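You operate a simulated robot arm through the tools that you are given. There is no shell and no other tool. Be economical: measure what you need, move in short steps, check, and stop when the job is done.

The job below is to be done with a simulated two-armed robot. You get a single attempt, and the scene is never put back.

JOB
Screw the cap back on the bottle on the rollers past the closer.

Only the result counts: the job must be done as asked and must still hold three seconds after the hand-in. Knocking over, shifting, dropping, spilling or breaking anything else fails it. Lids that push on must go on centred and level and be pressed home; caps that screw on are set level and turned clockwise until they are tight.

ROBOT AND FRAMES
Two 7-joint arms with two-finger parallel grippers on one trunk, on a base that drives. Base frame: it is fixed to the floor where the robot stands at the start and does not move with it; the origin is under the middle of the robot, x ahead of it, y to its left, z up; the surface under the hand at the start is at about z = 0.72. Units: m, rad, N and s.
The left shoulder is at the start at [0.02, 0.17, 1.153], the right one opposite. With the tool pointing down near the work surface each hand reaches from about 0.1 to 0.64 m from the robot's upright axis, wherever it stands, measured 20 degrees to its own side. Payload 3.8 kg a hand.
The TCP of each hand is the grasp point between the finger pads, 0.03 m short of the fingertips. In the tool frame z runs along the fingers and y along their closing line. The gripper opens to 0.11 m. The fingers are 0.02 m wide and 0.01 m thick; the gripper's body (0.048 by 0.112 m) begins 0.055 m behind the TCP.
Orientation is told as [roll, pitch, yaw] about the base's x, y, z axes, in that order, counted from this pose: with the fingers straight down and closing along the base's y, the tool's x points along the base's -x, its y along +y and its z along -z.

CONTROLS
- The arms move only by the tool play_rows. It takes "left_moves", "right_moves" or both (then of equal length, played together; a hand with none holds still); each is one flat list of numbers, 7 for each row, row after row: the gripper command, from -1 (fully open) to 1 (shut), values between in proportion, then the shift along the base's x, y, z in units of 500 mm (1.0 is 500 mm), then the turn, a rotation vector about the base's x, y, z in units of 45 degrees (1.0 is 45 degrees). In form: [fingers, x, y, z, rx, ry, rz, fingers, x, y, z, rx, ry, rz, ...]. A call has 1 to 20 rows; each row is the pose to reach, as a shift and turn from the pose commanded when the call began. A call with a number of a shift or a turn outside -1 to 1 is refused whole. A row lasts 0.2 s, in which the tool goes at most 0.05 m and 0.15 rad; a call with a longer step from one row to the next is refused whole, and so is a gripper value outside its range. A pose out of reach is approached as far as the arm can. The call stops where the force on the tool passes 40 N (or 10 N more than at its start, if that is more) or the arm is blocked; 0.2 s more then pass. The fingers move at their own pace (about 0.072 m/s each) and stop on an object; they squeeze with about 38 N. The grip force told is the motor's: it shows also when the fingers shut on nothing. Time passes only in rows, and 0.2 s behind the last, so rows that repeat a pose let the fingers close. It gives the time, the measured TCP pose, the force on the tool (base axes), the opening and the grip force at its end, in the units of the frame above (readings bear some noise), with the torque about the TCP (base axes, N m) and any sound that the robot's microphone picked up, and new pictures: "views" is both (left out), scene, wrist or none (wrist: the cameras of the hands that moved).
- Cameras (640 x 400 px; columns grow to the right, rows downward): "scene" is now at [0.109, -0.0149, 1.3103]; the picture's right is [-0.19, -0.98, 0.00], its down [-0.49, 0.09, -0.87] and it looks along [0.85, -0.16, -0.50] (base axes); focal length 293 px, centre (320, 200). "left" rides on the left gripper at [0.072, -0.017, -0.103] in its tool frame; the picture's right is [0.23, 0.97, 0.00], its down [-0.76, 0.18, -0.62] and it looks along [-0.61, 0.14, 0.78] (tool axes); focal length 222 px, centre (320, 200). "right" rides on the right gripper at [0.072, 0.017, -0.103] in its tool frame; the picture's right is [-0.23, 0.97, 0.00], its down [-0.76, -0.18, -0.62] and it looks along [-0.61, -0.14, 0.78] (tool axes); focal length 222 px, centre (320, 200). There is no depth. A picture from a camera that has moved, and an enlarged one, comes with that camera's place and axes in the base frame and with its lens.
- slide_trunk(by): slides the trunk up (or, below 0, down) by that many m; the arms and the scene camera ride with it, the base frame stays. It gives what a move gives, with no picture.
- steer(legs): drives the robot by 1 to 6 legs, each [ahead, turn to the left] in m and rad, along the robot's own axes; the way and the turn of a leg run together, so that a leg with both is an arc; at most 1.5 m and 3.142 rad a leg. The arms and the cameras ride along, it lands a little off, and it stops where it bumps. It gives what a move gives, and a new picture of the scene camera.
- turn_head(pan, tilt): turns the head with the scene camera to pan (to the left, within 1.396 rad either way) and tilt (down, from -0.506 to 1.204), counted from straight ahead of the robot. It gives what a move gives, and a new picture of the scene camera.
- inspect(camera, box): a new picture of the part [left, top, right, bottom] of that camera's present view, enlarged. It takes no simulated time.
- hand_in(): hands the job in; it is judged then, once.

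Go step by step. Nothing tells you exact positions but the pictures and the camera data: compare them with the known pose of the tool, close in by small moves and look again before you grip or let go. The budget is 120 turns and 260 pictures, counting those below and the enlarged ones. Unless the task says otherwise, let go and move clear before handing in.

The tools are called after "Emit:" by a JSON object that holds its "name" and its "arguments". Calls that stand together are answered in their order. play_rows: Moves the arms, as the interface text tells. Its arguments: {"type":"object","properties":{"left_moves":{"type":"array","items":{"type":"number"}},"right_moves":{"type":"array","items":{"type":"number"}},"views":{"type":"string","enum":["both","scene","wrist","none"]}},"required":[]} The other tools are called the same way: slide_trunk (by) slides the trunk up or down; steer (legs) drives the base; turn_head (pan, tilt) turns the head that bears the scene camera; inspect (camera, box) takes an enlarged picture of a part of a camera's view; hand_in () hands the job in.

At the start:

```text
t: 0.0
left_position: [0.4134, 0.0831, 1.1379]
left_ee_rot: [0.001, 0.0, -0.001]
left_contact_force: [-0.7, 0.9, 0.7]
left_moment: [-0.02, -0.06, 0.02]
left_finger_gap: 0.1101
left_gripper_force: 0.1
right_position: [0.4429, -0.2232, 1.0906]
right_ee_rot: [0.001, 0.0, 0.001]
right_contact_force: [-0.5, 0.9, 0.4]
right_moment: [-0.04, 0.0, -0.02]
right_finger_gap: 0.1098
right_gripper_force: 0.1
trunk travel left (down, up): [-0.25, 0.32]
robot x, y, heading: [-0.0016, 0.0005, -0.001]
head pan, tilt: [-0.19, 0.525]
```

scene: 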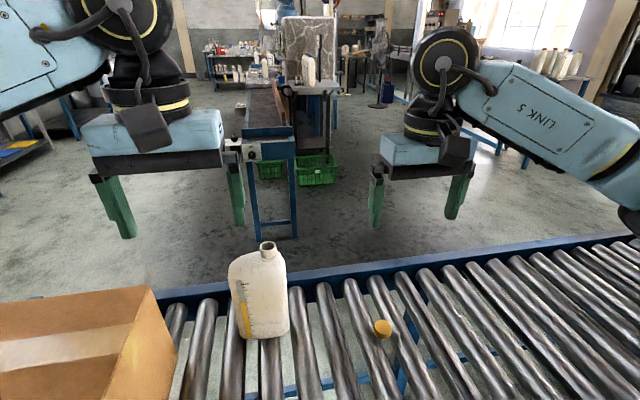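
right: 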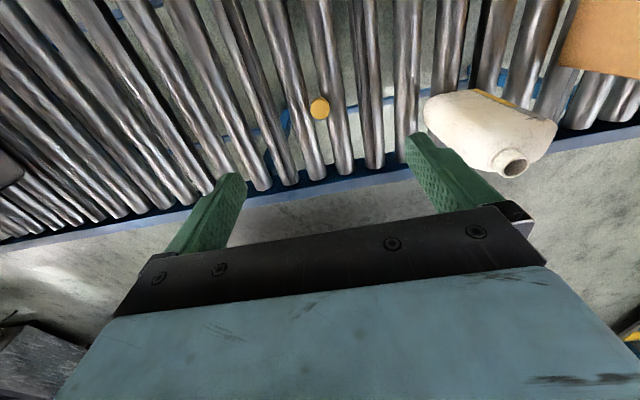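
left: 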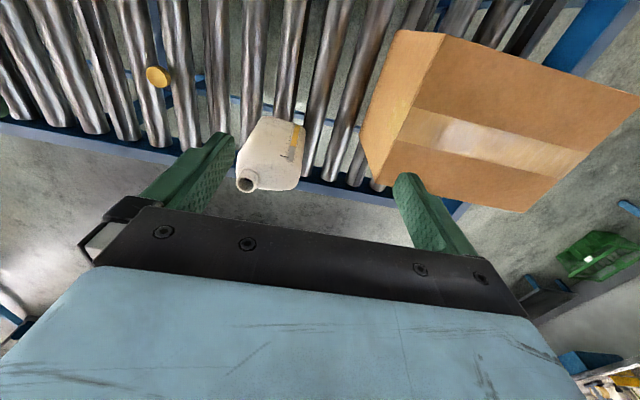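

I see an open white bottle on the rollers and a yellow cap lying on the rollers to its right, with a cardboard box on the left. I'll look closer at both.

Emit:
{"name": "inspect", "arguments": {"camera": "scene", "box": [200, 220, 420, 358]}}

Emit:
{"name": "inspect", "arguments": {"camera": "right", "box": [270, 60, 590, 260]}}

Emit:
{"name": "inspect", "arguments": {"camera": "left", "box": [120, 40, 340, 178]}}

Emit:
{"name": "inspect", "arguments": {"camera": "scene", "box": [200, 0, 420, 138]}}

```text
2.90 times, centred on (310, 289) of scene
camera zoom: at [0.109, -0.0149, 1.3103], right [-0.19, -0.98, 0.0], down [-0.49, 0.09, -0.87], along [0.85, -0.16, -0.5], focal length 850 px, centre (349, -58)
```

zoom: 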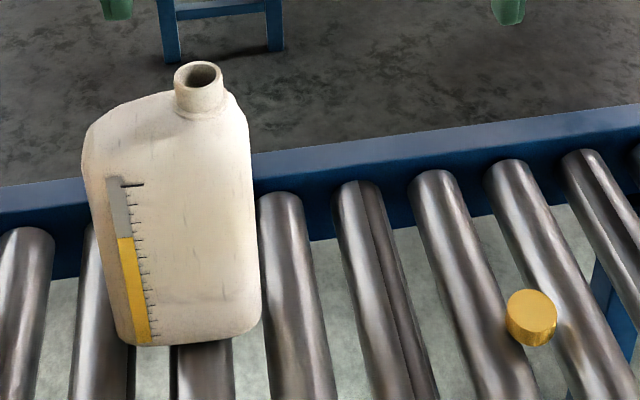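

```text
2.00 times, centred on (430, 160) of right
camera zoom: at [0.3693, -0.2054, 1.194], right [0.23, 0.97, 0.0], down [0.76, -0.18, 0.62], along [0.61, -0.14, -0.78], focal length 444 px, centre (100, 280)
```

zoom: 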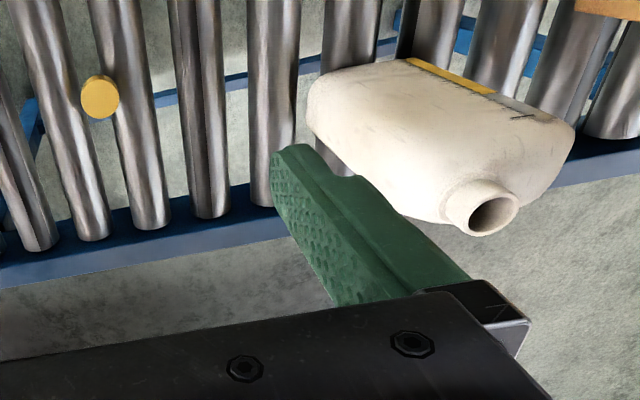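

```text
2.90 times, centred on (230, 109) of left
camera zoom: at [0.34, 0.0655, 1.2421], right [-0.23, 0.97, 0.0], down [0.76, 0.18, 0.62], along [0.61, 0.14, -0.78], focal length 644 px, centre (581, 464)
```

zoom: 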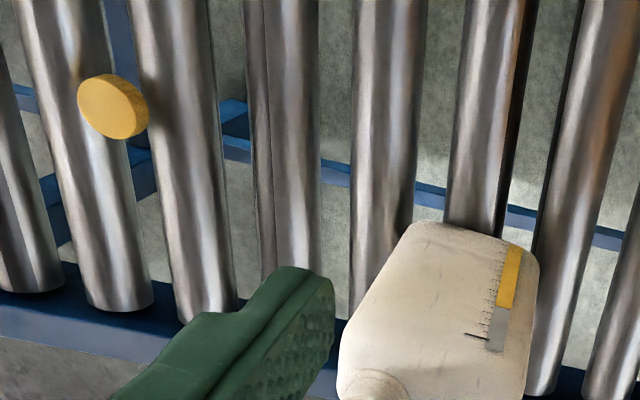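

```text
2.90 times, centred on (310, 69) of scene
camera zoom: at [0.109, -0.0149, 1.3103], right [-0.19, -0.98, 0.0], down [-0.49, 0.09, -0.87], along [0.85, -0.16, -0.5], focal length 850 px, centre (349, 580)
```

zoom: 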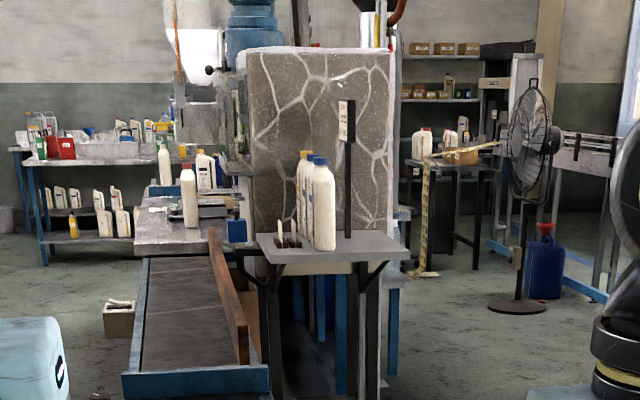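

The open neck triangulates to about (0.555, 0.00, 0.96) and the cap to about (0.505, -0.235, 0.72). I'll lower the right hand above the cap for a closer look.

Emit:
{"name": "play_rows", "arguments": {"right_moves": [-1, 0.025, -0.005, -0.09, 0, 0, 0, -1, 0.05, -0.01, -0.18, 0, 0, 0, -1, 0.075, -0.015, -0.27, 0, 0, 0, -1, 0.1, -0.02, -0.36, 0, 0, 0, -1, 0.124, -0.024, -0.44, 0, 0, 0, -1, 0.124, -0.024, -0.48, 0, 0, 0]}}

Emit:
{"name": "inspect", "arguments": {"camera": "right", "box": [200, 60, 440, 210]}}

Emit:
{"name": "inspect", "arguments": {"camera": "scene", "box": [330, 270, 450, 345]}}

```text
t: 1.4
left_position: [0.4131, 0.0824, 1.1382]
left_ee_rot: [0.001, 0.0, 0.0]
left_contact_force: [0.0, 0.2, -0.2]
left_moment: [-0.01, 0.02, 0.01]
left_finger_gap: 0.11
left_gripper_force: 0.1
right_position: [0.5038, -0.2371, 0.8528]
right_ee_rot: [0.001, 0.0, 0.001]
right_contact_force: [0.1, 0.3, 0.0]
right_moment: [-0.01, 0.0, -0.03]
right_finger_gap: 0.1098
right_gripper_force: 0.0
trunk travel left (down, up): [-0.25, 0.32]
robot x, y, heading: [-0.0024, -0.0017, 0.004]
head pan, tilt: [-0.19, 0.525]
camera scene: at [0.1089, -0.0151, 1.3103], right [-0.19, -0.98, 0.0], down [-0.49, 0.09, -0.87], along [0.85, -0.16, -0.5], focal length 293 px, centre (320, 200)
camera right: at [0.4323, -0.219, 0.9542], right [0.23, 0.97, 0.0], down [0.76, -0.18, 0.62], along [0.61, -0.14, -0.78], focal length 222 px, centre (320, 200)
```

scene: 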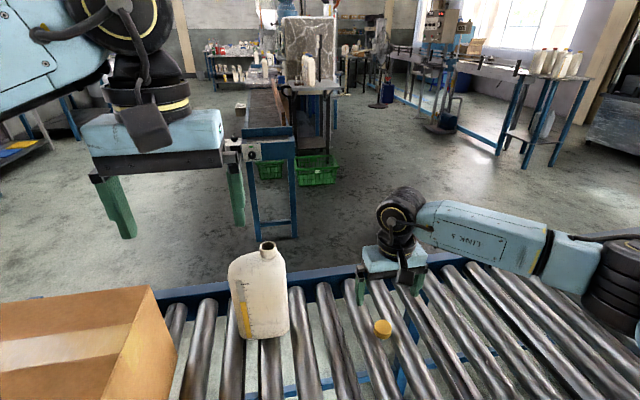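
right: 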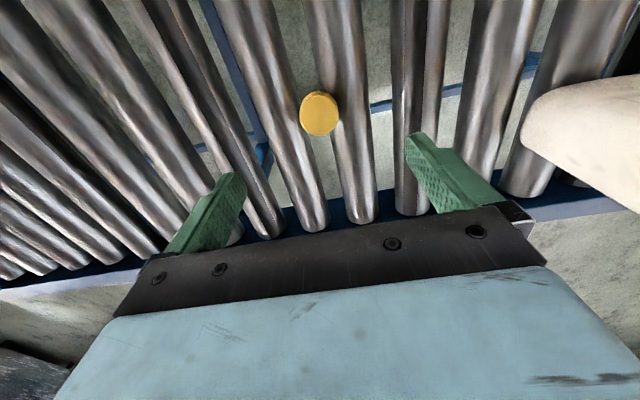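

```text
2.67 times, centred on (320, 135) of right
camera zoom: at [0.4323, -0.219, 0.9542], right [0.23, 0.97, 0.0], down [0.76, -0.18, 0.62], along [0.61, -0.14, -0.78], focal length 592 px, centre (320, 373)
```

zoom: 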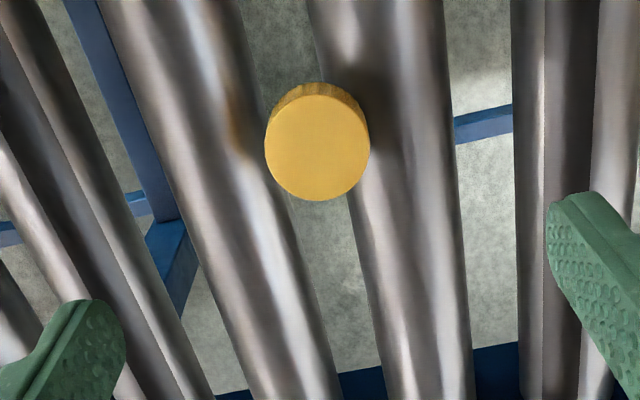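

```text
5.33 times, centred on (390, 308) of scene
camera zoom: at [0.1089, -0.0151, 1.3103], right [-0.19, -0.98, 0.0], down [-0.49, 0.09, -0.87], along [0.85, -0.16, -0.5], focal length 1564 px, centre (-53, -373)
```

zoom: 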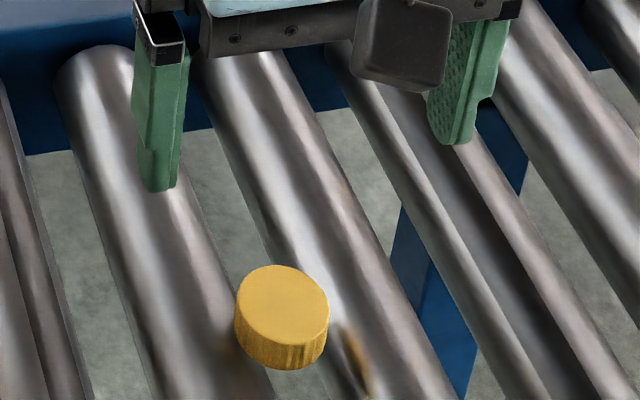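

The cap lies top-up across two rollers at about (0.500, -0.234), with its top near z 0.74. I'll centre over it and come lower.

Emit:
{"name": "play_rows", "arguments": {"right_moves": [-0.5, -0.006, 0.004, -0.06, 0, 0, 0, -0.3, -0.007, 0.005, -0.12, 0, 0, 0, -0.2, -0.007, 0.005, -0.14, 0, 0, 0]}}

Emit:
{"name": "inspect", "arguments": {"camera": "right", "box": [200, 100, 440, 250]}}

Emit:
{"name": "inspect", "arguments": {"camera": "scene", "box": [330, 270, 450, 345]}}

```text
t: 2.2
left_position: [0.4127, 0.0828, 1.1373]
left_ee_rot: [-0.001, -0.001, 0.0]
left_contact_force: [0.0, 0.7, 0.6]
left_moment: [-0.04, -0.03, 0.01]
left_finger_gap: 0.1101
left_gripper_force: 0.0
right_position: [0.5009, -0.2332, 0.7818]
right_ee_rot: [-0.001, 0.0, 0.001]
right_contact_force: [-0.9, 0.3, 0.3]
right_moment: [0.01, -0.01, -0.02]
right_finger_gap: 0.0659
right_gripper_force: 0.0
trunk travel left (down, up): [-0.25, 0.32]
robot x, y, heading: [0.0029, 0.0001, -0.002]
head pan, tilt: [-0.19, 0.525]
camera scene: at [0.109, -0.015, 1.3103], right [-0.19, -0.98, 0.0], down [-0.49, 0.09, -0.87], along [0.85, -0.16, -0.5], focal length 293 px, centre (320, 200)
camera right: at [0.4276, -0.2163, 0.8838], right [0.23, 0.97, 0.0], down [0.76, -0.18, 0.62], along [0.61, -0.14, -0.78], focal length 222 px, centre (320, 200)
```

scene: 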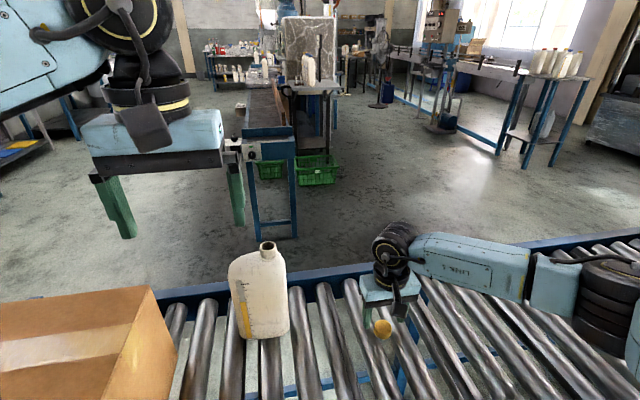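
right: 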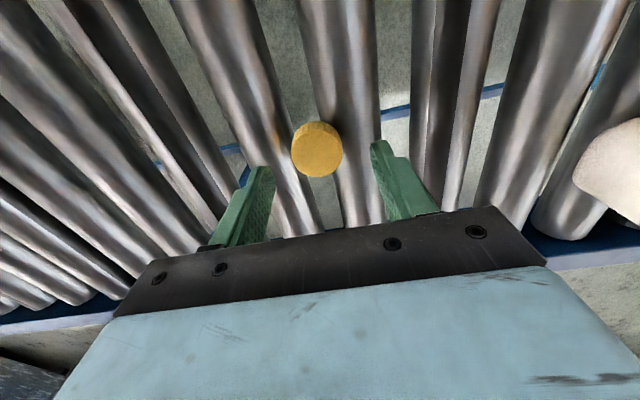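

```text
2.67 times, centred on (320, 175) of right
camera zoom: at [0.4276, -0.2163, 0.8838], right [0.23, 0.97, 0.0], down [0.76, -0.18, 0.62], along [0.61, -0.14, -0.78], focal length 592 px, centre (320, 267)
```

zoom: 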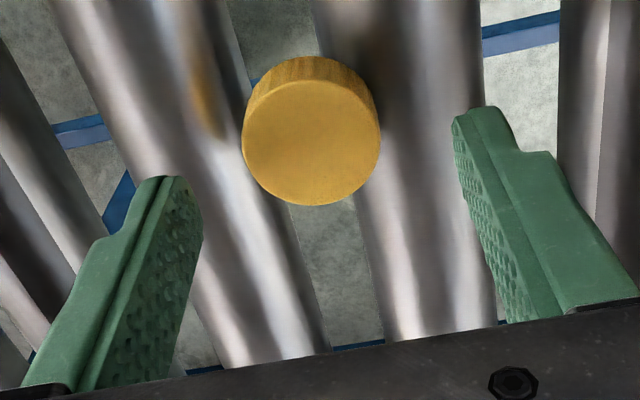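

```text
5.33 times, centred on (390, 308) of scene
camera zoom: at [0.109, -0.015, 1.3103], right [-0.19, -0.98, 0.0], down [-0.49, 0.09, -0.87], along [0.85, -0.16, -0.5], focal length 1564 px, centre (-53, -373)
```

zoom: 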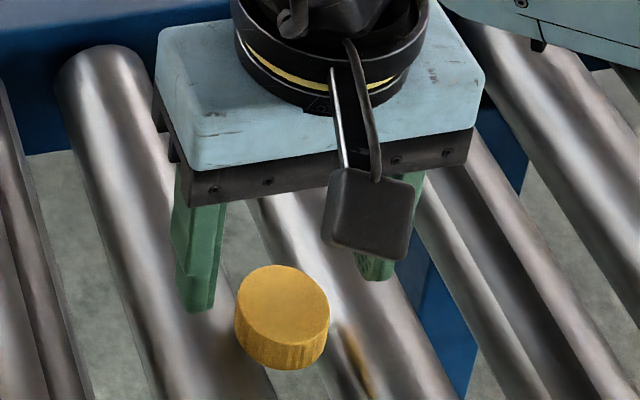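

The cap sits slightly to -y of the finger midpoint. I'll shift a few millimetres, drop so the tips are just above the rollers, and close.

Emit:
{"name": "play_rows", "arguments": {"right_moves": [-0.3, -0.003, -0.006, -0.02, 0, 0, 0, -0.3, -0.003, -0.006, -0.044, 0, 0, 0, -0.3, -0.003, -0.006, -0.05, 0, 0, 0]}}

Emit:
{"name": "inspect", "arguments": {"camera": "scene", "box": [330, 270, 450, 345]}}

Emit:
{"name": "inspect", "arguments": {"camera": "right", "box": [200, 100, 440, 250]}}

```text
t: 3.0
left_position: [0.4138, 0.0823, 1.1386]
left_ee_rot: [0.0, -0.001, -0.001]
left_contact_force: [-0.8, -0.2, 0.6]
left_moment: [0.03, 0.0, -0.01]
left_finger_gap: 0.11
left_gripper_force: 0.0
right_position: [0.4977, -0.2362, 0.7563]
right_ee_rot: [0.0, -0.001, 0.0]
right_contact_force: [0.7, -1.2, 0.1]
right_moment: [-0.02, -0.01, 0.07]
right_finger_gap: 0.0714
right_gripper_force: 0.1
trunk travel left (down, up): [-0.25, 0.32]
robot x, y, heading: [0.0009, 0.0008, -0.002]
head pan, tilt: [-0.19, 0.525]
camera scene: at [0.1089, -0.015, 1.3103], right [-0.19, -0.98, 0.0], down [-0.49, 0.09, -0.87], along [0.85, -0.16, -0.5], focal length 293 px, centre (320, 200)
camera right: at [0.4261, -0.2188, 0.8588], right [0.23, 0.97, 0.0], down [0.76, -0.18, 0.62], along [0.61, -0.14, -0.78], focal length 222 px, centre (320, 200)
```

scene: 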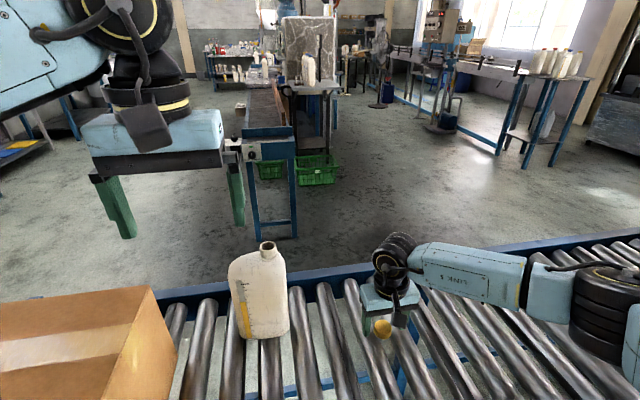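
right: 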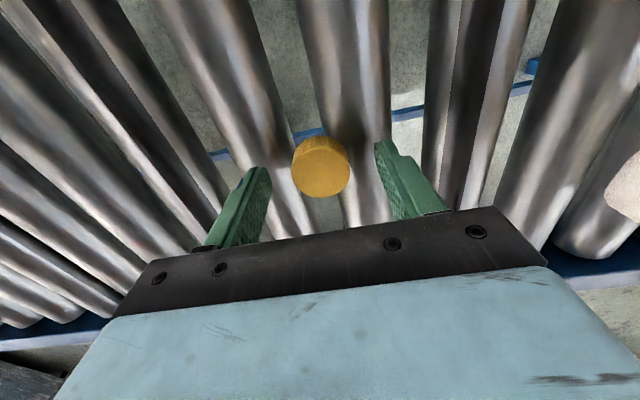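

```text
5.33 times, centred on (390, 308) of scene
camera zoom: at [0.1089, -0.015, 1.3103], right [-0.19, -0.98, 0.0], down [-0.49, 0.09, -0.87], along [0.85, -0.16, -0.5], focal length 1564 px, centre (-53, -373)
```

zoom: 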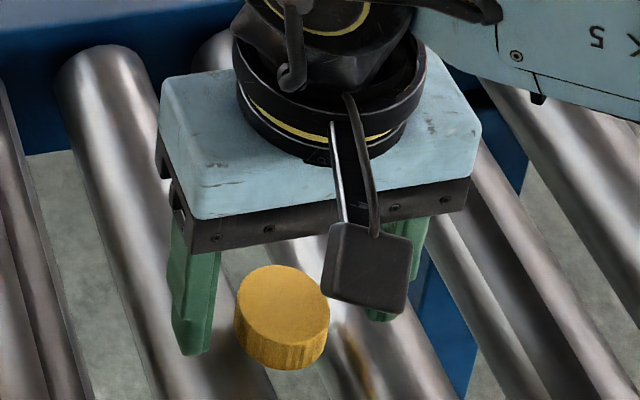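

```text
2.67 times, centred on (320, 175) of right
camera zoom: at [0.4261, -0.2188, 0.8588], right [0.23, 0.97, 0.0], down [0.76, -0.18, 0.62], along [0.61, -0.14, -0.78], focal length 592 px, centre (320, 267)
```

zoom: 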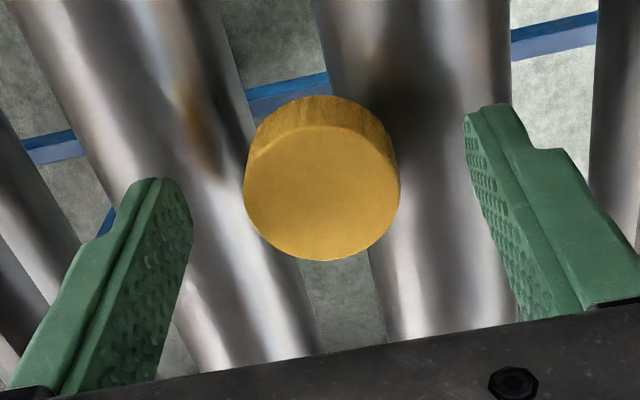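

Fingers straddle the cap with tips near its lower edge. Closing now.

Emit:
{"name": "play_rows", "arguments": {"right_moves": [0.3, 0, 0, 0, 0, 0, 0, 1, 0, 0, 0, 0, 0, 0, 1, 0, 0, 0, 0, 0, 0, 1, 0, 0, 0, 0, 0, 0], "views": "none"}}

Emit:
{"name": "inspect", "arguments": {"camera": "scene", "box": [330, 270, 450, 345]}}

Emit:
{"name": "inspect", "arguments": {"camera": "right", "box": [200, 100, 440, 250]}}

```text
t: 4.0
left_position: [0.4144, 0.0827, 1.1385]
left_ee_rot: [0.0, 0.001, 0.0]
left_contact_force: [-0.5, -0.1, 0.9]
left_moment: [-0.04, 0.02, -0.05]
left_finger_gap: 0.1097
left_gripper_force: 0.0
right_position: [0.4989, -0.2351, 0.7571]
right_ee_rot: [0.001, -0.002, -0.001]
right_contact_force: [0.4, -0.3, -0.3]
right_moment: [-0.03, -0.02, 0.04]
right_finger_gap: 0.0352
right_gripper_force: 37.8
trunk travel left (down, up): [-0.25, 0.32]
robot x, y, heading: [0.0036, -0.0006, 0.0]
head pan, tilt: [-0.19, 0.525]
```

```text
5.33 times, centred on (390, 308) of scene
camera zoom: at [0.109, -0.0149, 1.3103], right [-0.19, -0.98, 0.0], down [-0.49, 0.09, -0.87], along [0.85, -0.16, -0.5], focal length 1564 px, centre (-53, -373)
```

zoom: 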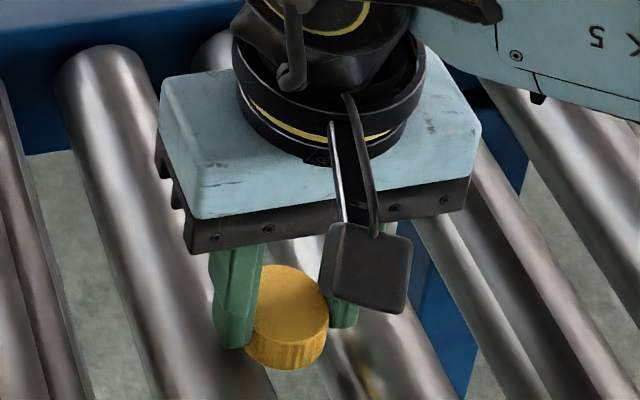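

```text
2.67 times, centred on (320, 175) of right
camera zoom: at [0.4261, -0.2187, 0.8589], right [0.23, 0.97, 0.0], down [0.76, -0.18, 0.62], along [0.61, -0.14, -0.78], focal length 592 px, centre (320, 267)
```

zoom: 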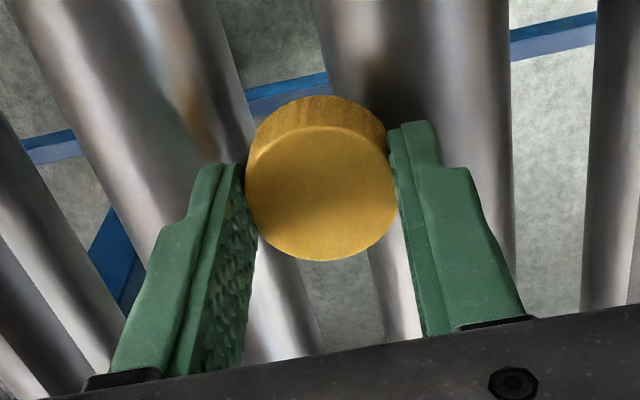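

The cap is gripped (gap 35 mm). I'll lift it clear and move to a spot beside and above the bottle.

Emit:
{"name": "play_rows", "arguments": {"right_moves": [1, 0, 0, 0.04, 0, 0, 0, 1, 0, 0, 0.13, 0, 0, 0, 1, 0, 0, 0.22, 0, 0, 0, 1, 0, 0, 0.31, 0, 0, 0, 1, 0, 0, 0.4, 0, 0, 0, 1, 0, 0, 0.49, 0, 0, 0, 1, 0.02, 0.08, 0.54, 0, 0, 0, 1, 0.04, 0.16, 0.54, 0, 0, 0]}}

Emit:
{"name": "inspect", "arguments": {"camera": "right", "box": [200, 100, 440, 250]}}

Emit:
{"name": "inspect", "arguments": {"camera": "scene", "box": [220, 120, 460, 270]}}

Emit:
{"name": "inspect", "arguments": {"camera": "left", "box": [0, 80, 320, 280]}}

```text
t: 5.8
left_position: [0.4133, 0.0831, 1.1387]
left_ee_rot: [-0.002, 0.0, 0.001]
left_contact_force: [0.0, -0.4, 0.3]
left_moment: [-0.03, 0.01, 0.0]
left_finger_gap: 0.11
left_gripper_force: 0.0
right_position: [0.5193, -0.1531, 1.0261]
right_ee_rot: [0.0, 0.0, -0.002]
right_contact_force: [-0.1, 0.4, 0.7]
right_moment: [0.0, 0.0, 0.0]
right_finger_gap: 0.0352
right_gripper_force: 38.4
trunk travel left (down, up): [-0.25, 0.32]
robot x, y, heading: [-0.002, -0.0002, 0.001]
head pan, tilt: [-0.19, 0.525]
camera scene: at [0.1091, -0.0143, 1.3103], right [-0.19, -0.98, 0.0], down [-0.49, 0.09, -0.87], along [0.85, -0.16, -0.5], focal length 293 px, centre (320, 200)
camera right: at [0.4484, -0.1365, 1.129], right [0.23, 0.97, 0.0], down [0.76, -0.18, 0.62], along [0.61, -0.14, -0.78], focal length 222 px, centre (320, 200)
```

scene: 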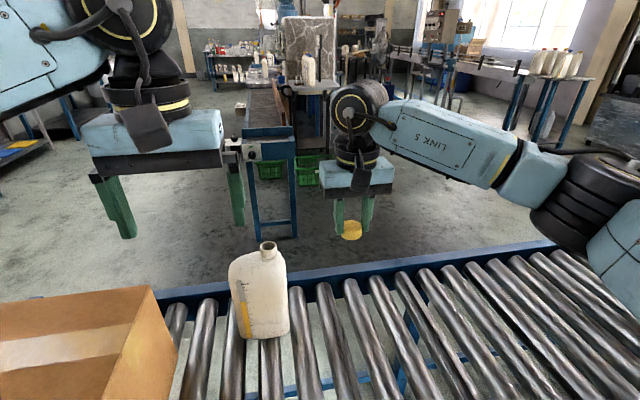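
right: 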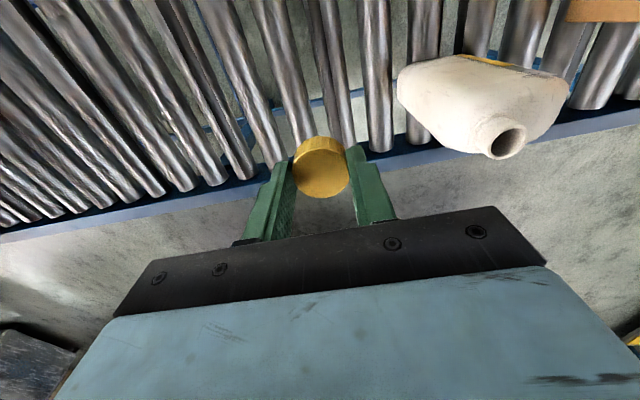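

```text
2.67 times, centred on (320, 175) of right
camera zoom: at [0.4484, -0.1365, 1.129], right [0.23, 0.97, 0.0], down [0.76, -0.18, 0.62], along [0.61, -0.14, -0.78], focal length 592 px, centre (320, 267)
```

zoom: 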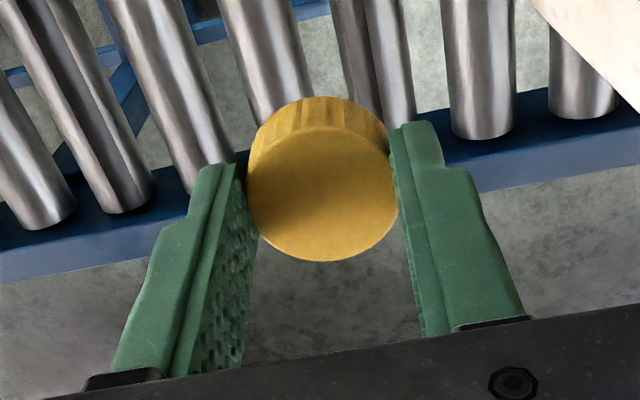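

```text
2.67 times, centred on (340, 195) of scene
camera zoom: at [0.1091, -0.0143, 1.3103], right [-0.19, -0.98, 0.0], down [-0.49, 0.09, -0.87], along [0.85, -0.16, -0.5], focal length 782 px, centre (267, 213)
```

zoom: 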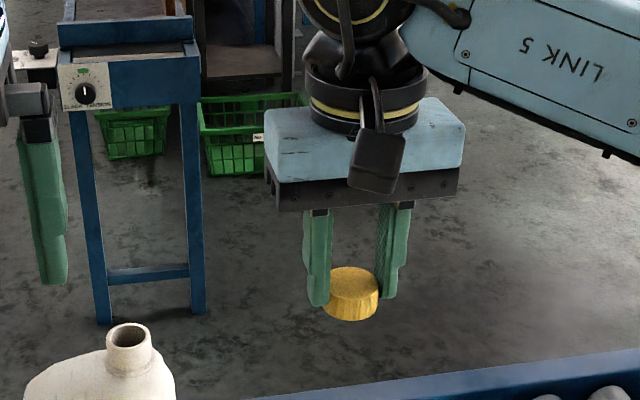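

```text
2.00 times, centred on (160, 180) of left
camera zoom: at [0.3401, 0.066, 1.242], right [-0.23, 0.97, 0.0], down [0.76, 0.18, 0.62], along [0.61, 0.14, -0.78], focal length 444 px, centre (640, 240)
```

zoom: 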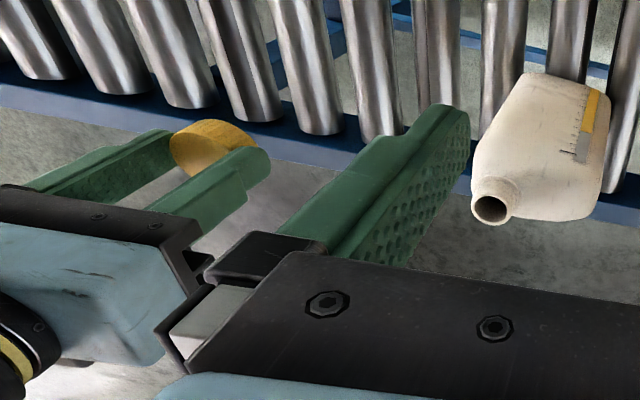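

Cap is centred in the fingers. I plan to steady the bottle body with the left hand, so I need the box's extent and the bottle's thickness.

Emit:
{"name": "inspect", "arguments": {"camera": "left", "box": [230, 10, 640, 266]}}

Emit:
{"name": "inspect", "arguments": {"camera": "scene", "box": [0, 210, 304, 400]}}

Emit:
{"name": "inspect", "arguments": {"camera": "right", "box": [380, 30, 620, 180]}}

```text
1.56 times, centred on (435, 138) of left
camera zoom: at [0.3401, 0.066, 1.242], right [-0.23, 0.97, 0.0], down [0.76, 0.18, 0.62], along [0.61, 0.14, -0.78], focal length 347 px, centre (140, 297)
```

zoom: 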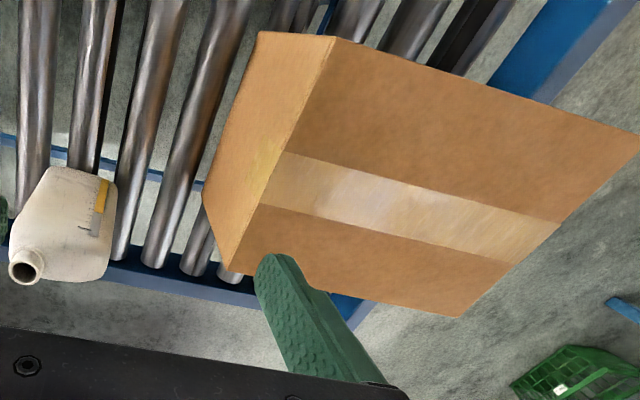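

```text
2.11 times, centred on (152, 305) of scene
camera zoom: at [0.1091, -0.0143, 1.3103], right [-0.19, -0.98, 0.0], down [-0.49, 0.09, -0.87], along [0.85, -0.16, -0.5], focal length 617 px, centre (674, -21)
```

zoom: 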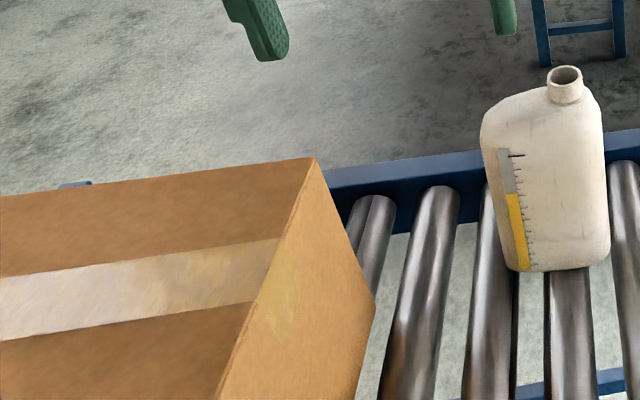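

```text
2.67 times, centred on (500, 105) of right
camera zoom: at [0.4484, -0.1365, 1.129], right [0.23, 0.97, 0.0], down [0.76, -0.18, 0.62], along [0.61, -0.14, -0.78], focal length 592 px, centre (-160, 453)
```

zoom: 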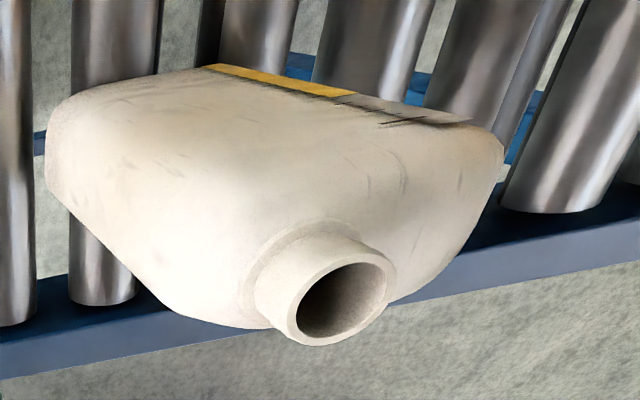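

The box is clear at y > 0.2, below z 0.92, and the mouth is at about (0.558, -0.001, 0.956). I'll turn the left hand in two calls so it can reach in at 45° from the left, closing along x around the body.

Emit:
{"name": "play_rows", "arguments": {"left_moves": [-1, 0.02, 0.04, 0, -0.065, 0.065, 0.157, -1, 0.04, 0.08, 0, -0.13, 0.13, 0.315, -1, 0.06, 0.12, 0, -0.195, 0.195, 0.472, -1, 0.08, 0.16, 0, -0.26, 0.26, 0.629, -1, 0.1, 0.2, 0, -0.325, 0.325, 0.787, -1, 0.12, 0.234, 0, -0.391, 0.391, 0.944], "views": "none"}}

Emit:
{"name": "play_rows", "arguments": {"left_moves": [-1, 0.02, 0, -0.02, -0.065, 0.065, 0.157, -1, 0.04, 0, -0.04, -0.13, 0.13, 0.315, -1, 0.06, 0, -0.06, -0.195, 0.195, 0.472, -1, 0.08, 0, -0.08, -0.26, 0.26, 0.629, -1, 0.1, 0, -0.1, -0.325, 0.325, 0.787, -1, 0.12, 0, -0.12, -0.391, 0.391, 0.944]}}

```text
t: 7.2
left_position: [0.4739, 0.1988, 1.138]
left_ee_rot: [-0.179, 0.389, 0.719]
left_contact_force: [-0.3, -0.7, -0.9]
left_moment: [0.02, 0.01, 0.01]
left_finger_gap: 0.1101
left_gripper_force: 0.0
right_position: [0.5203, -0.1539, 1.0256]
right_ee_rot: [-0.001, -0.001, 0.0]
right_contact_force: [-0.5, 1.0, 0.7]
right_moment: [-0.01, -0.01, 0.0]
right_finger_gap: 0.0349
right_gripper_force: 38.1
trunk travel left (down, up): [-0.25, 0.32]
robot x, y, heading: [-0.0007, 0.0009, 0.004]
head pan, tilt: [-0.19, 0.525]
```

```text
t: 8.6
left_position: [0.5334, 0.1995, 1.0777]
left_ee_rot: [0.003, 0.785, 1.573]
left_contact_force: [0.3, 0.2, -0.8]
left_moment: [0.0, -0.01, 0.01]
left_finger_gap: 0.1101
left_gripper_force: 0.1
right_position: [0.521, -0.1549, 1.0252]
right_ee_rot: [0.001, 0.001, 0.001]
right_contact_force: [0.3, -0.3, -0.7]
right_moment: [-0.01, 0.02, -0.01]
right_finger_gap: 0.0352
right_gripper_force: 37.6
trunk travel left (down, up): [-0.25, 0.32]
robot x, y, heading: [-0.0022, -0.0014, -0.003]
head pan, tilt: [-0.19, 0.525]
camera scene: at [0.1091, -0.0148, 1.3103], right [-0.19, -0.98, 0.0], down [-0.49, 0.09, -0.86], along [0.85, -0.16, -0.5], focal length 293 px, centre (320, 200)
camera left: at [0.5496, 0.221, 1.2033], right [-0.97, -0.16, 0.16], down [-0.18, 0.98, -0.1], along [-0.14, -0.13, -0.98], focal length 222 px, centre (320, 200)
```

scene: 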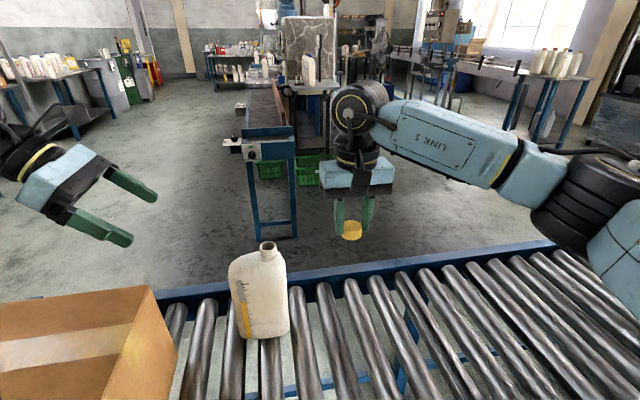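
left: 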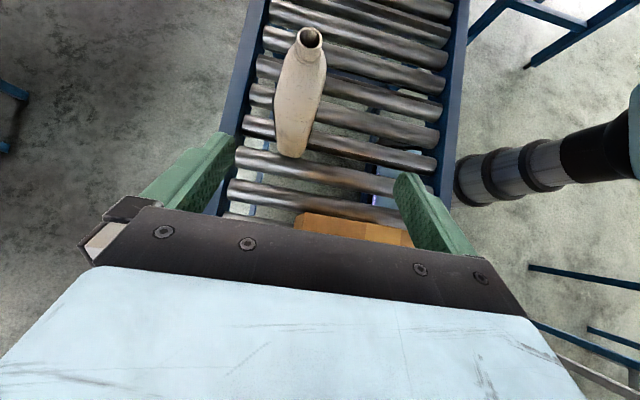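

The wrist view confirms the bottle's thin axis is along x with centre x about 0.557. I'll move to a pre-grasp pose.

Emit:
{"name": "play_rows", "arguments": {"left_moves": [-1, 0.015, -0.03, -0.09, 0, 0, 0, -1, 0.03, -0.06, -0.17, 0, 0, 0, -1, 0.047, -0.1, -0.24, 0, 0, 0, -1, 0.047, -0.16, -0.3, 0, 0, 0]}}

Emit:
{"name": "inspect", "arguments": {"camera": "left", "box": [160, 0, 480, 200]}}

Emit:
{"name": "inspect", "arguments": {"camera": "scene", "box": [100, 180, 340, 330]}}

```text
t: 9.6
left_position: [0.5575, 0.1172, 0.9267]
left_ee_rot: [0.0, 0.785, 1.573]
left_contact_force: [0.0, 0.7, 0.0]
left_moment: [0.01, 0.03, -0.03]
left_finger_gap: 0.1101
left_gripper_force: 0.1
right_position: [0.5208, -0.1545, 1.0271]
right_ee_rot: [0.001, 0.0, 0.0]
right_contact_force: [0.0, -0.3, 0.3]
right_moment: [0.0, 0.02, -0.02]
right_finger_gap: 0.0354
right_gripper_force: 38.0
trunk travel left (down, up): [-0.25, 0.32]
robot x, y, heading: [-0.0021, 0.0041, 0.003]
head pan, tilt: [-0.19, 0.525]
camera scene: at [0.1091, -0.0153, 1.3103], right [-0.19, -0.98, 0.0], down [-0.49, 0.09, -0.86], along [0.85, -0.16, -0.5], focal length 293 px, centre (320, 200)
camera left: at [0.5728, 0.1399, 1.0506], right [-0.97, -0.16, 0.16], down [-0.18, 0.98, -0.1], along [-0.14, -0.12, -0.98], focal length 222 px, centre (320, 200)
```

scene: 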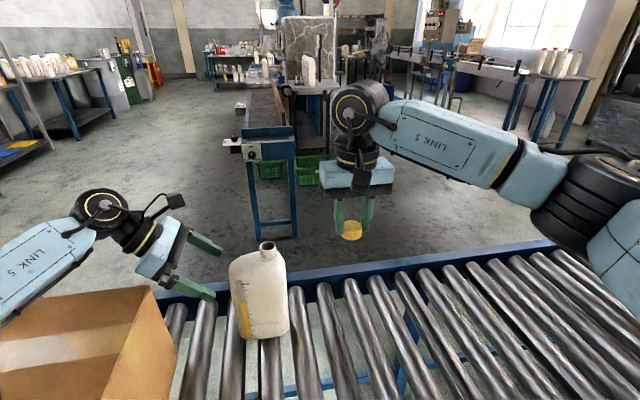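
left: 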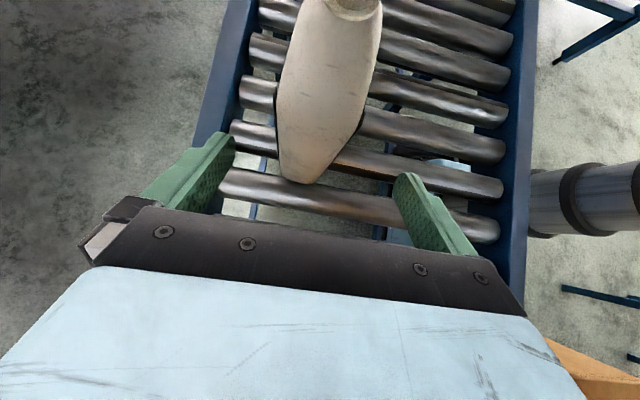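

```text
2.00 times, centred on (320, 100) of left
camera zoom: at [0.5728, 0.1399, 1.0506], right [-0.97, -0.16, 0.16], down [-0.18, 0.98, -0.1], along [-0.14, -0.12, -0.98], focal length 444 px, centre (320, 400)
```

zoom: 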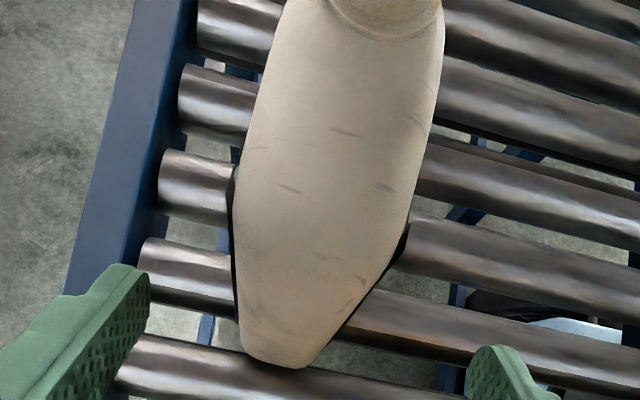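

```text
2.67 times, centred on (220, 255) of scene
camera zoom: at [0.1091, -0.0153, 1.3103], right [-0.19, -0.98, 0.0], down [-0.49, 0.09, -0.86], along [0.85, -0.16, -0.5], focal length 782 px, centre (587, 53)
```

zoom: 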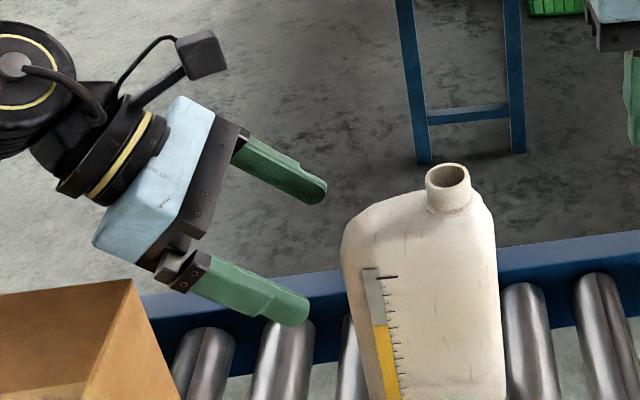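

Bottle lies between the open fingers. I'll slide in along the tool axis around the body without closing yet.

Emit:
{"name": "play_rows", "arguments": {"left_moves": [-1, 0, -0.05, -0.06, 0, 0, 0, -1, 0, -0.1, -0.12, 0, 0, 0, -1, 0, -0.154, -0.18, 0, 0, 0]}}

Emit:
{"name": "inspect", "arguments": {"camera": "left", "box": [160, 0, 480, 200]}}

Emit:
{"name": "inspect", "arguments": {"camera": "scene", "box": [100, 180, 340, 330]}}

```text
t: 10.5
left_position: [0.565, 0.0422, 0.8523]
left_ee_rot: [-0.025, 0.804, 1.559]
left_contact_force: [-4.2, 3.3, 12.5]
left_moment: [0.09, 0.02, 0.02]
left_finger_gap: 0.1101
left_gripper_force: 0.1
right_position: [0.5199, -0.1528, 1.0263]
right_ee_rot: [0.0, 0.0, 0.002]
right_contact_force: [0.5, -0.4, 0.6]
right_moment: [-0.02, 0.04, 0.01]
right_finger_gap: 0.035
right_gripper_force: 38.3
trunk travel left (down, up): [-0.25, 0.32]
robot x, y, heading: [0.0008, -0.0002, 0.001]
head pan, tilt: [-0.19, 0.525]
stopped in row 3 (left hand): the force on the tool passed its limit at 44 N (the readings are from after the stop); the commanded pose is now the measured one
camera scene: at [0.1091, -0.0143, 1.3103], right [-0.19, -0.98, 0.0], down [-0.49, 0.09, -0.86], along [0.85, -0.16, -0.5], focal length 293 px, centre (320, 200)
camera left: at [0.579, 0.0655, 0.9761], right [-0.98, -0.17, 0.15], down [-0.18, 0.98, -0.12], along [-0.12, -0.14, -0.98], focal length 222 px, centre (320, 200)
```

scene: 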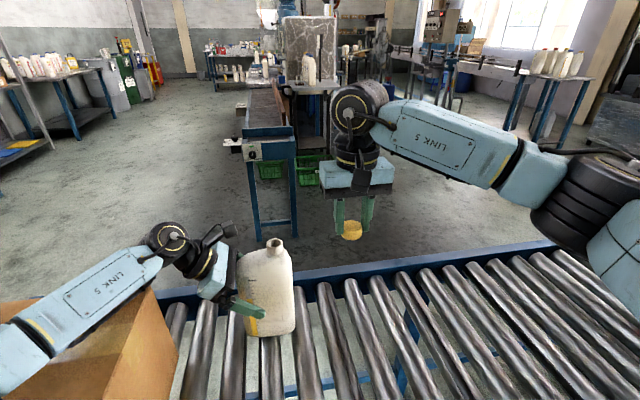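
left: 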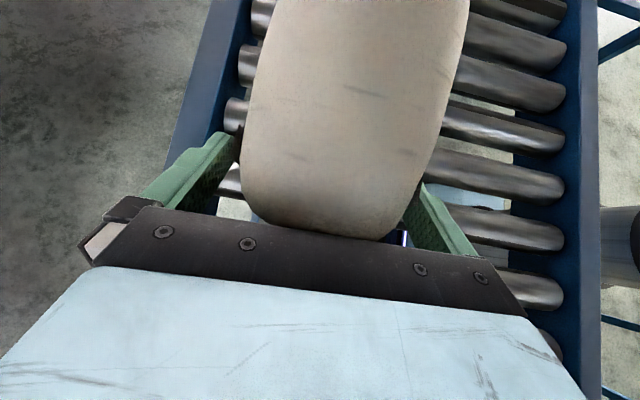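

```text
2.00 times, centred on (320, 100) of left
camera zoom: at [0.579, 0.0655, 0.9761], right [-0.98, -0.17, 0.15], down [-0.18, 0.98, -0.12], along [-0.12, -0.14, -0.98], focal length 444 px, centre (320, 400)
```

zoom: 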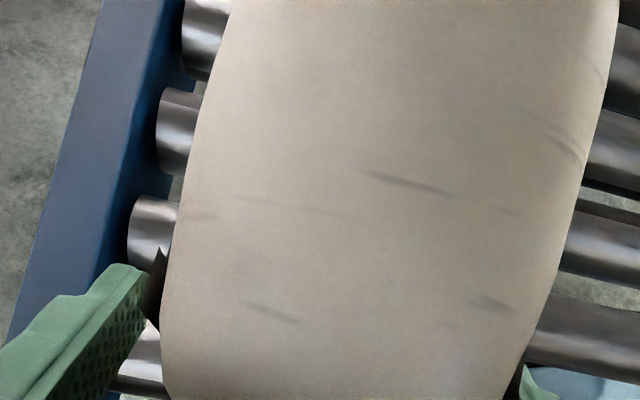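

```text
2.67 times, centred on (220, 255) of scene
camera zoom: at [0.1091, -0.0143, 1.3103], right [-0.19, -0.98, 0.0], down [-0.49, 0.09, -0.86], along [0.85, -0.16, -0.5], focal length 782 px, centre (587, 53)
```

zoom: 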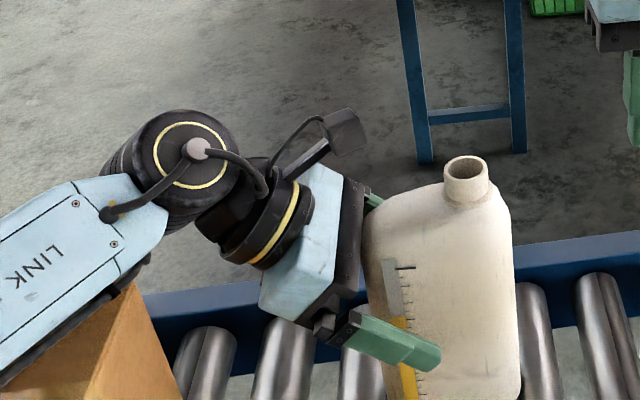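

The palm touched the bottle's shoulder and nudged it about 1 cm to -y. I'll back off along the tool axis and re-check.

Emit:
{"name": "play_rows", "arguments": {"left_moves": [-1, -0.012, 0.026, 0.026, 0, 0, 0, -1, -0.012, 0.026, 0.026, 0, 0, 0]}}

Emit:
{"name": "inspect", "arguments": {"camera": "scene", "box": [100, 220, 340, 370]}}

Emit:
{"name": "inspect", "arguments": {"camera": "right", "box": [320, 0, 640, 200]}}

```text
t: 11.1
left_position: [0.558, 0.0536, 0.8599]
left_ee_rot: [-0.021, 0.801, 1.565]
left_contact_force: [-0.3, 0.5, 0.1]
left_moment: [0.01, -0.02, 0.03]
left_finger_gap: 0.1101
left_gripper_force: 0.1
right_position: [0.5209, -0.1537, 1.0256]
right_ee_rot: [0.002, 0.001, 0.002]
right_contact_force: [0.3, -0.4, 0.0]
right_moment: [0.0, -0.01, 0.02]
right_finger_gap: 0.0349
right_gripper_force: 37.5
trunk travel left (down, up): [-0.25, 0.32]
robot x, y, heading: [-0.0003, 0.0002, -0.004]
head pan, tilt: [-0.19, 0.525]
camera scene: at [0.1092, -0.0149, 1.3102], right [-0.19, -0.98, 0.0], down [-0.49, 0.09, -0.86], along [0.85, -0.16, -0.5], focal length 293 px, centre (320, 200)
camera left: at [0.5713, 0.0775, 0.9855], right [-0.97, -0.16, 0.15], down [-0.18, 0.98, -0.12], along [-0.13, -0.14, -0.98], focal length 222 px, centre (320, 200)
```

scene: 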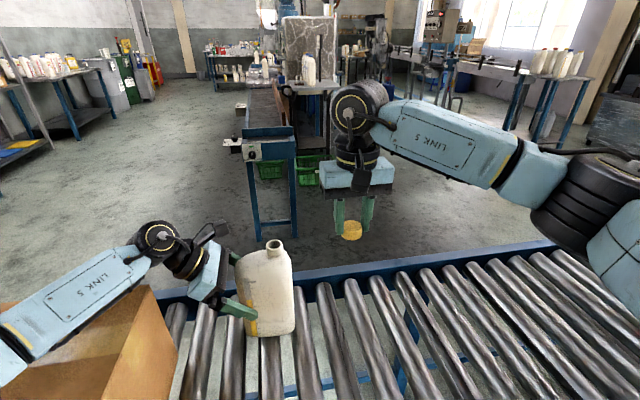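
left: 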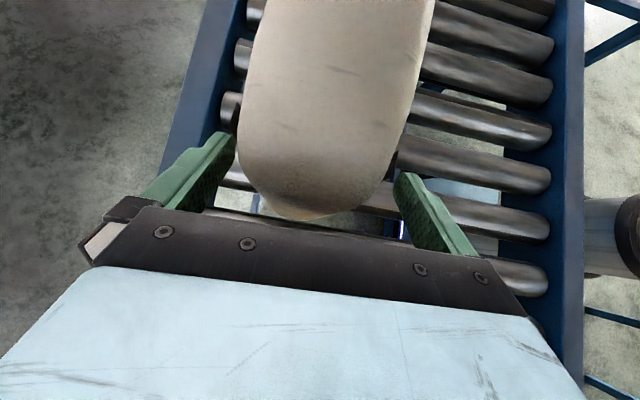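

```text
2.67 times, centred on (220, 295) of scene
camera zoom: at [0.1092, -0.0149, 1.3102], right [-0.19, -0.98, 0.0], down [-0.49, 0.09, -0.86], along [0.85, -0.16, -0.5], focal length 782 px, centre (587, -53)
```

zoom: 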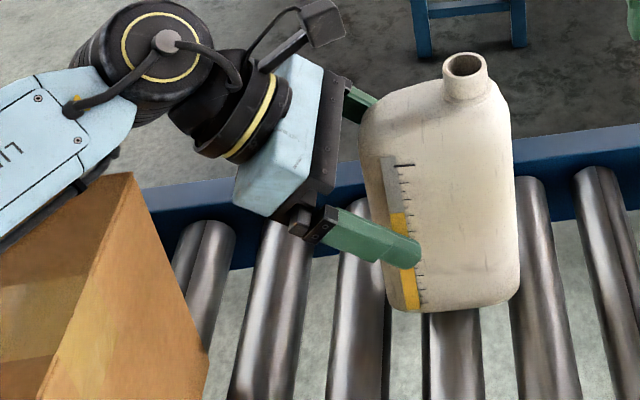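

```text
2.00 times, centred on (480, 100) of right
camera zoom: at [0.4485, -0.137, 1.1285], right [0.23, 0.97, 0.0], down [0.76, -0.18, 0.62], along [0.61, -0.14, -0.78], focal length 444 px, centre (0, 400)
```

zoom: 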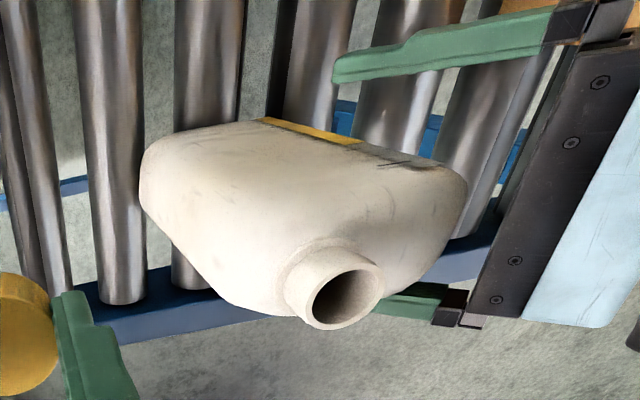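

Bottle is still upright. I'll close the left fingers on the body here.

Emit:
{"name": "play_rows", "arguments": {"left_moves": [-0.3, 0, -0.008, -0.008, 0, 0, 0, 0.1, 0, -0.008, -0.008, 0, 0, 0, 0.5, 0, -0.008, -0.008, 0, 0, 0, 1, 0, -0.008, -0.008, 0, 0, 0, 1, 0, -0.008, -0.008, 0, 0, 0]}}

Emit:
{"name": "inspect", "arguments": {"camera": "scene", "box": [100, 220, 340, 370]}}

Emit:
{"name": "inspect", "arguments": {"camera": "right", "box": [320, 0, 640, 200]}}

```text
t: 12.3
left_position: [0.5568, 0.0495, 0.8578]
left_ee_rot: [-0.021, 0.8, 1.562]
left_contact_force: [3.2, 1.5, 3.5]
left_moment: [0.09, -0.27, 0.07]
left_finger_gap: 0.0624
left_gripper_force: 37.8
right_position: [0.5211, -0.1541, 1.0257]
right_ee_rot: [0.001, -0.001, 0.003]
right_contact_force: [-0.2, -0.3, -0.2]
right_moment: [0.0, 0.0, -0.04]
right_finger_gap: 0.035
right_gripper_force: 37.8
trunk travel left (down, up): [-0.25, 0.32]
robot x, y, heading: [0.0001, 0.0001, -0.001]
head pan, tilt: [-0.19, 0.525]
camera scene: at [0.1091, -0.0145, 1.3103], right [-0.19, -0.98, 0.0], down [-0.49, 0.09, -0.87], along [0.85, -0.16, -0.5], focal length 293 px, centre (320, 200)
camera left: at [0.5719, 0.0738, 0.9826], right [-0.97, -0.17, 0.15], down [-0.18, 0.98, -0.12], along [-0.13, -0.14, -0.98], focal length 222 px, centre (320, 200)
```

scene: 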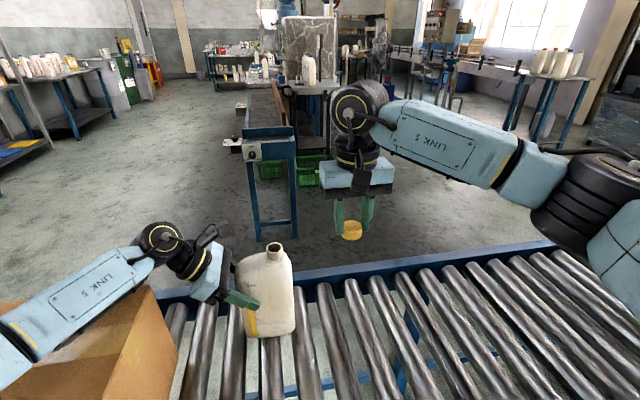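
left: 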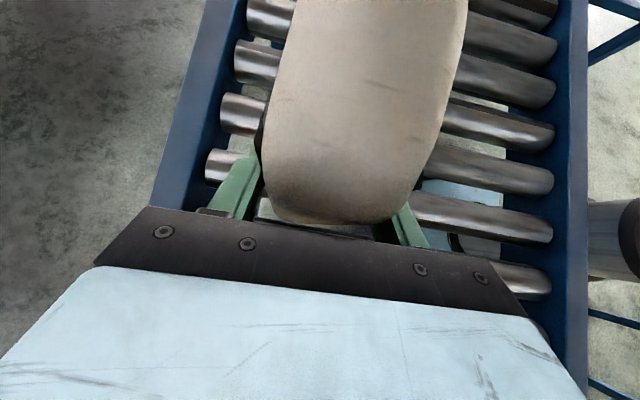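

```text
2.67 times, centred on (220, 295) of scene
camera zoom: at [0.1091, -0.0145, 1.3103], right [-0.19, -0.98, 0.0], down [-0.49, 0.09, -0.87], along [0.85, -0.16, -0.5], focal length 782 px, centre (587, -53)
```

zoom: 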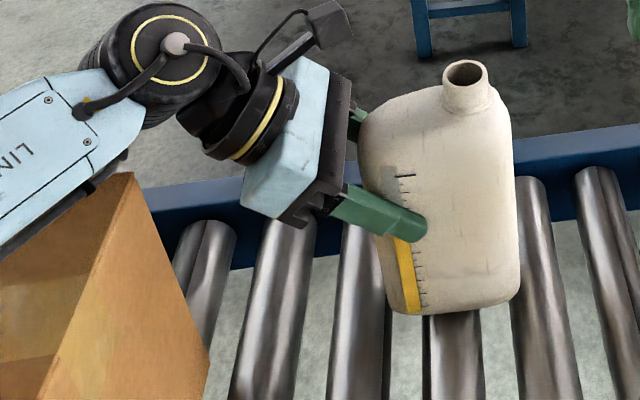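

```text
2.00 times, centred on (480, 100) of right
camera zoom: at [0.4485, -0.1366, 1.1286], right [0.23, 0.97, 0.0], down [0.76, -0.18, 0.62], along [0.61, -0.14, -0.78], focal length 444 px, centre (0, 400)
```

zoom: 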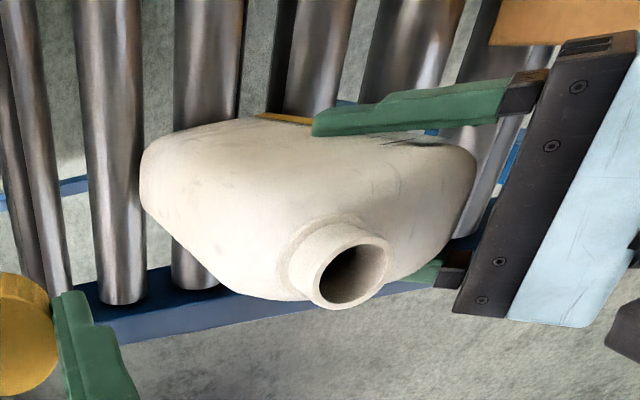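

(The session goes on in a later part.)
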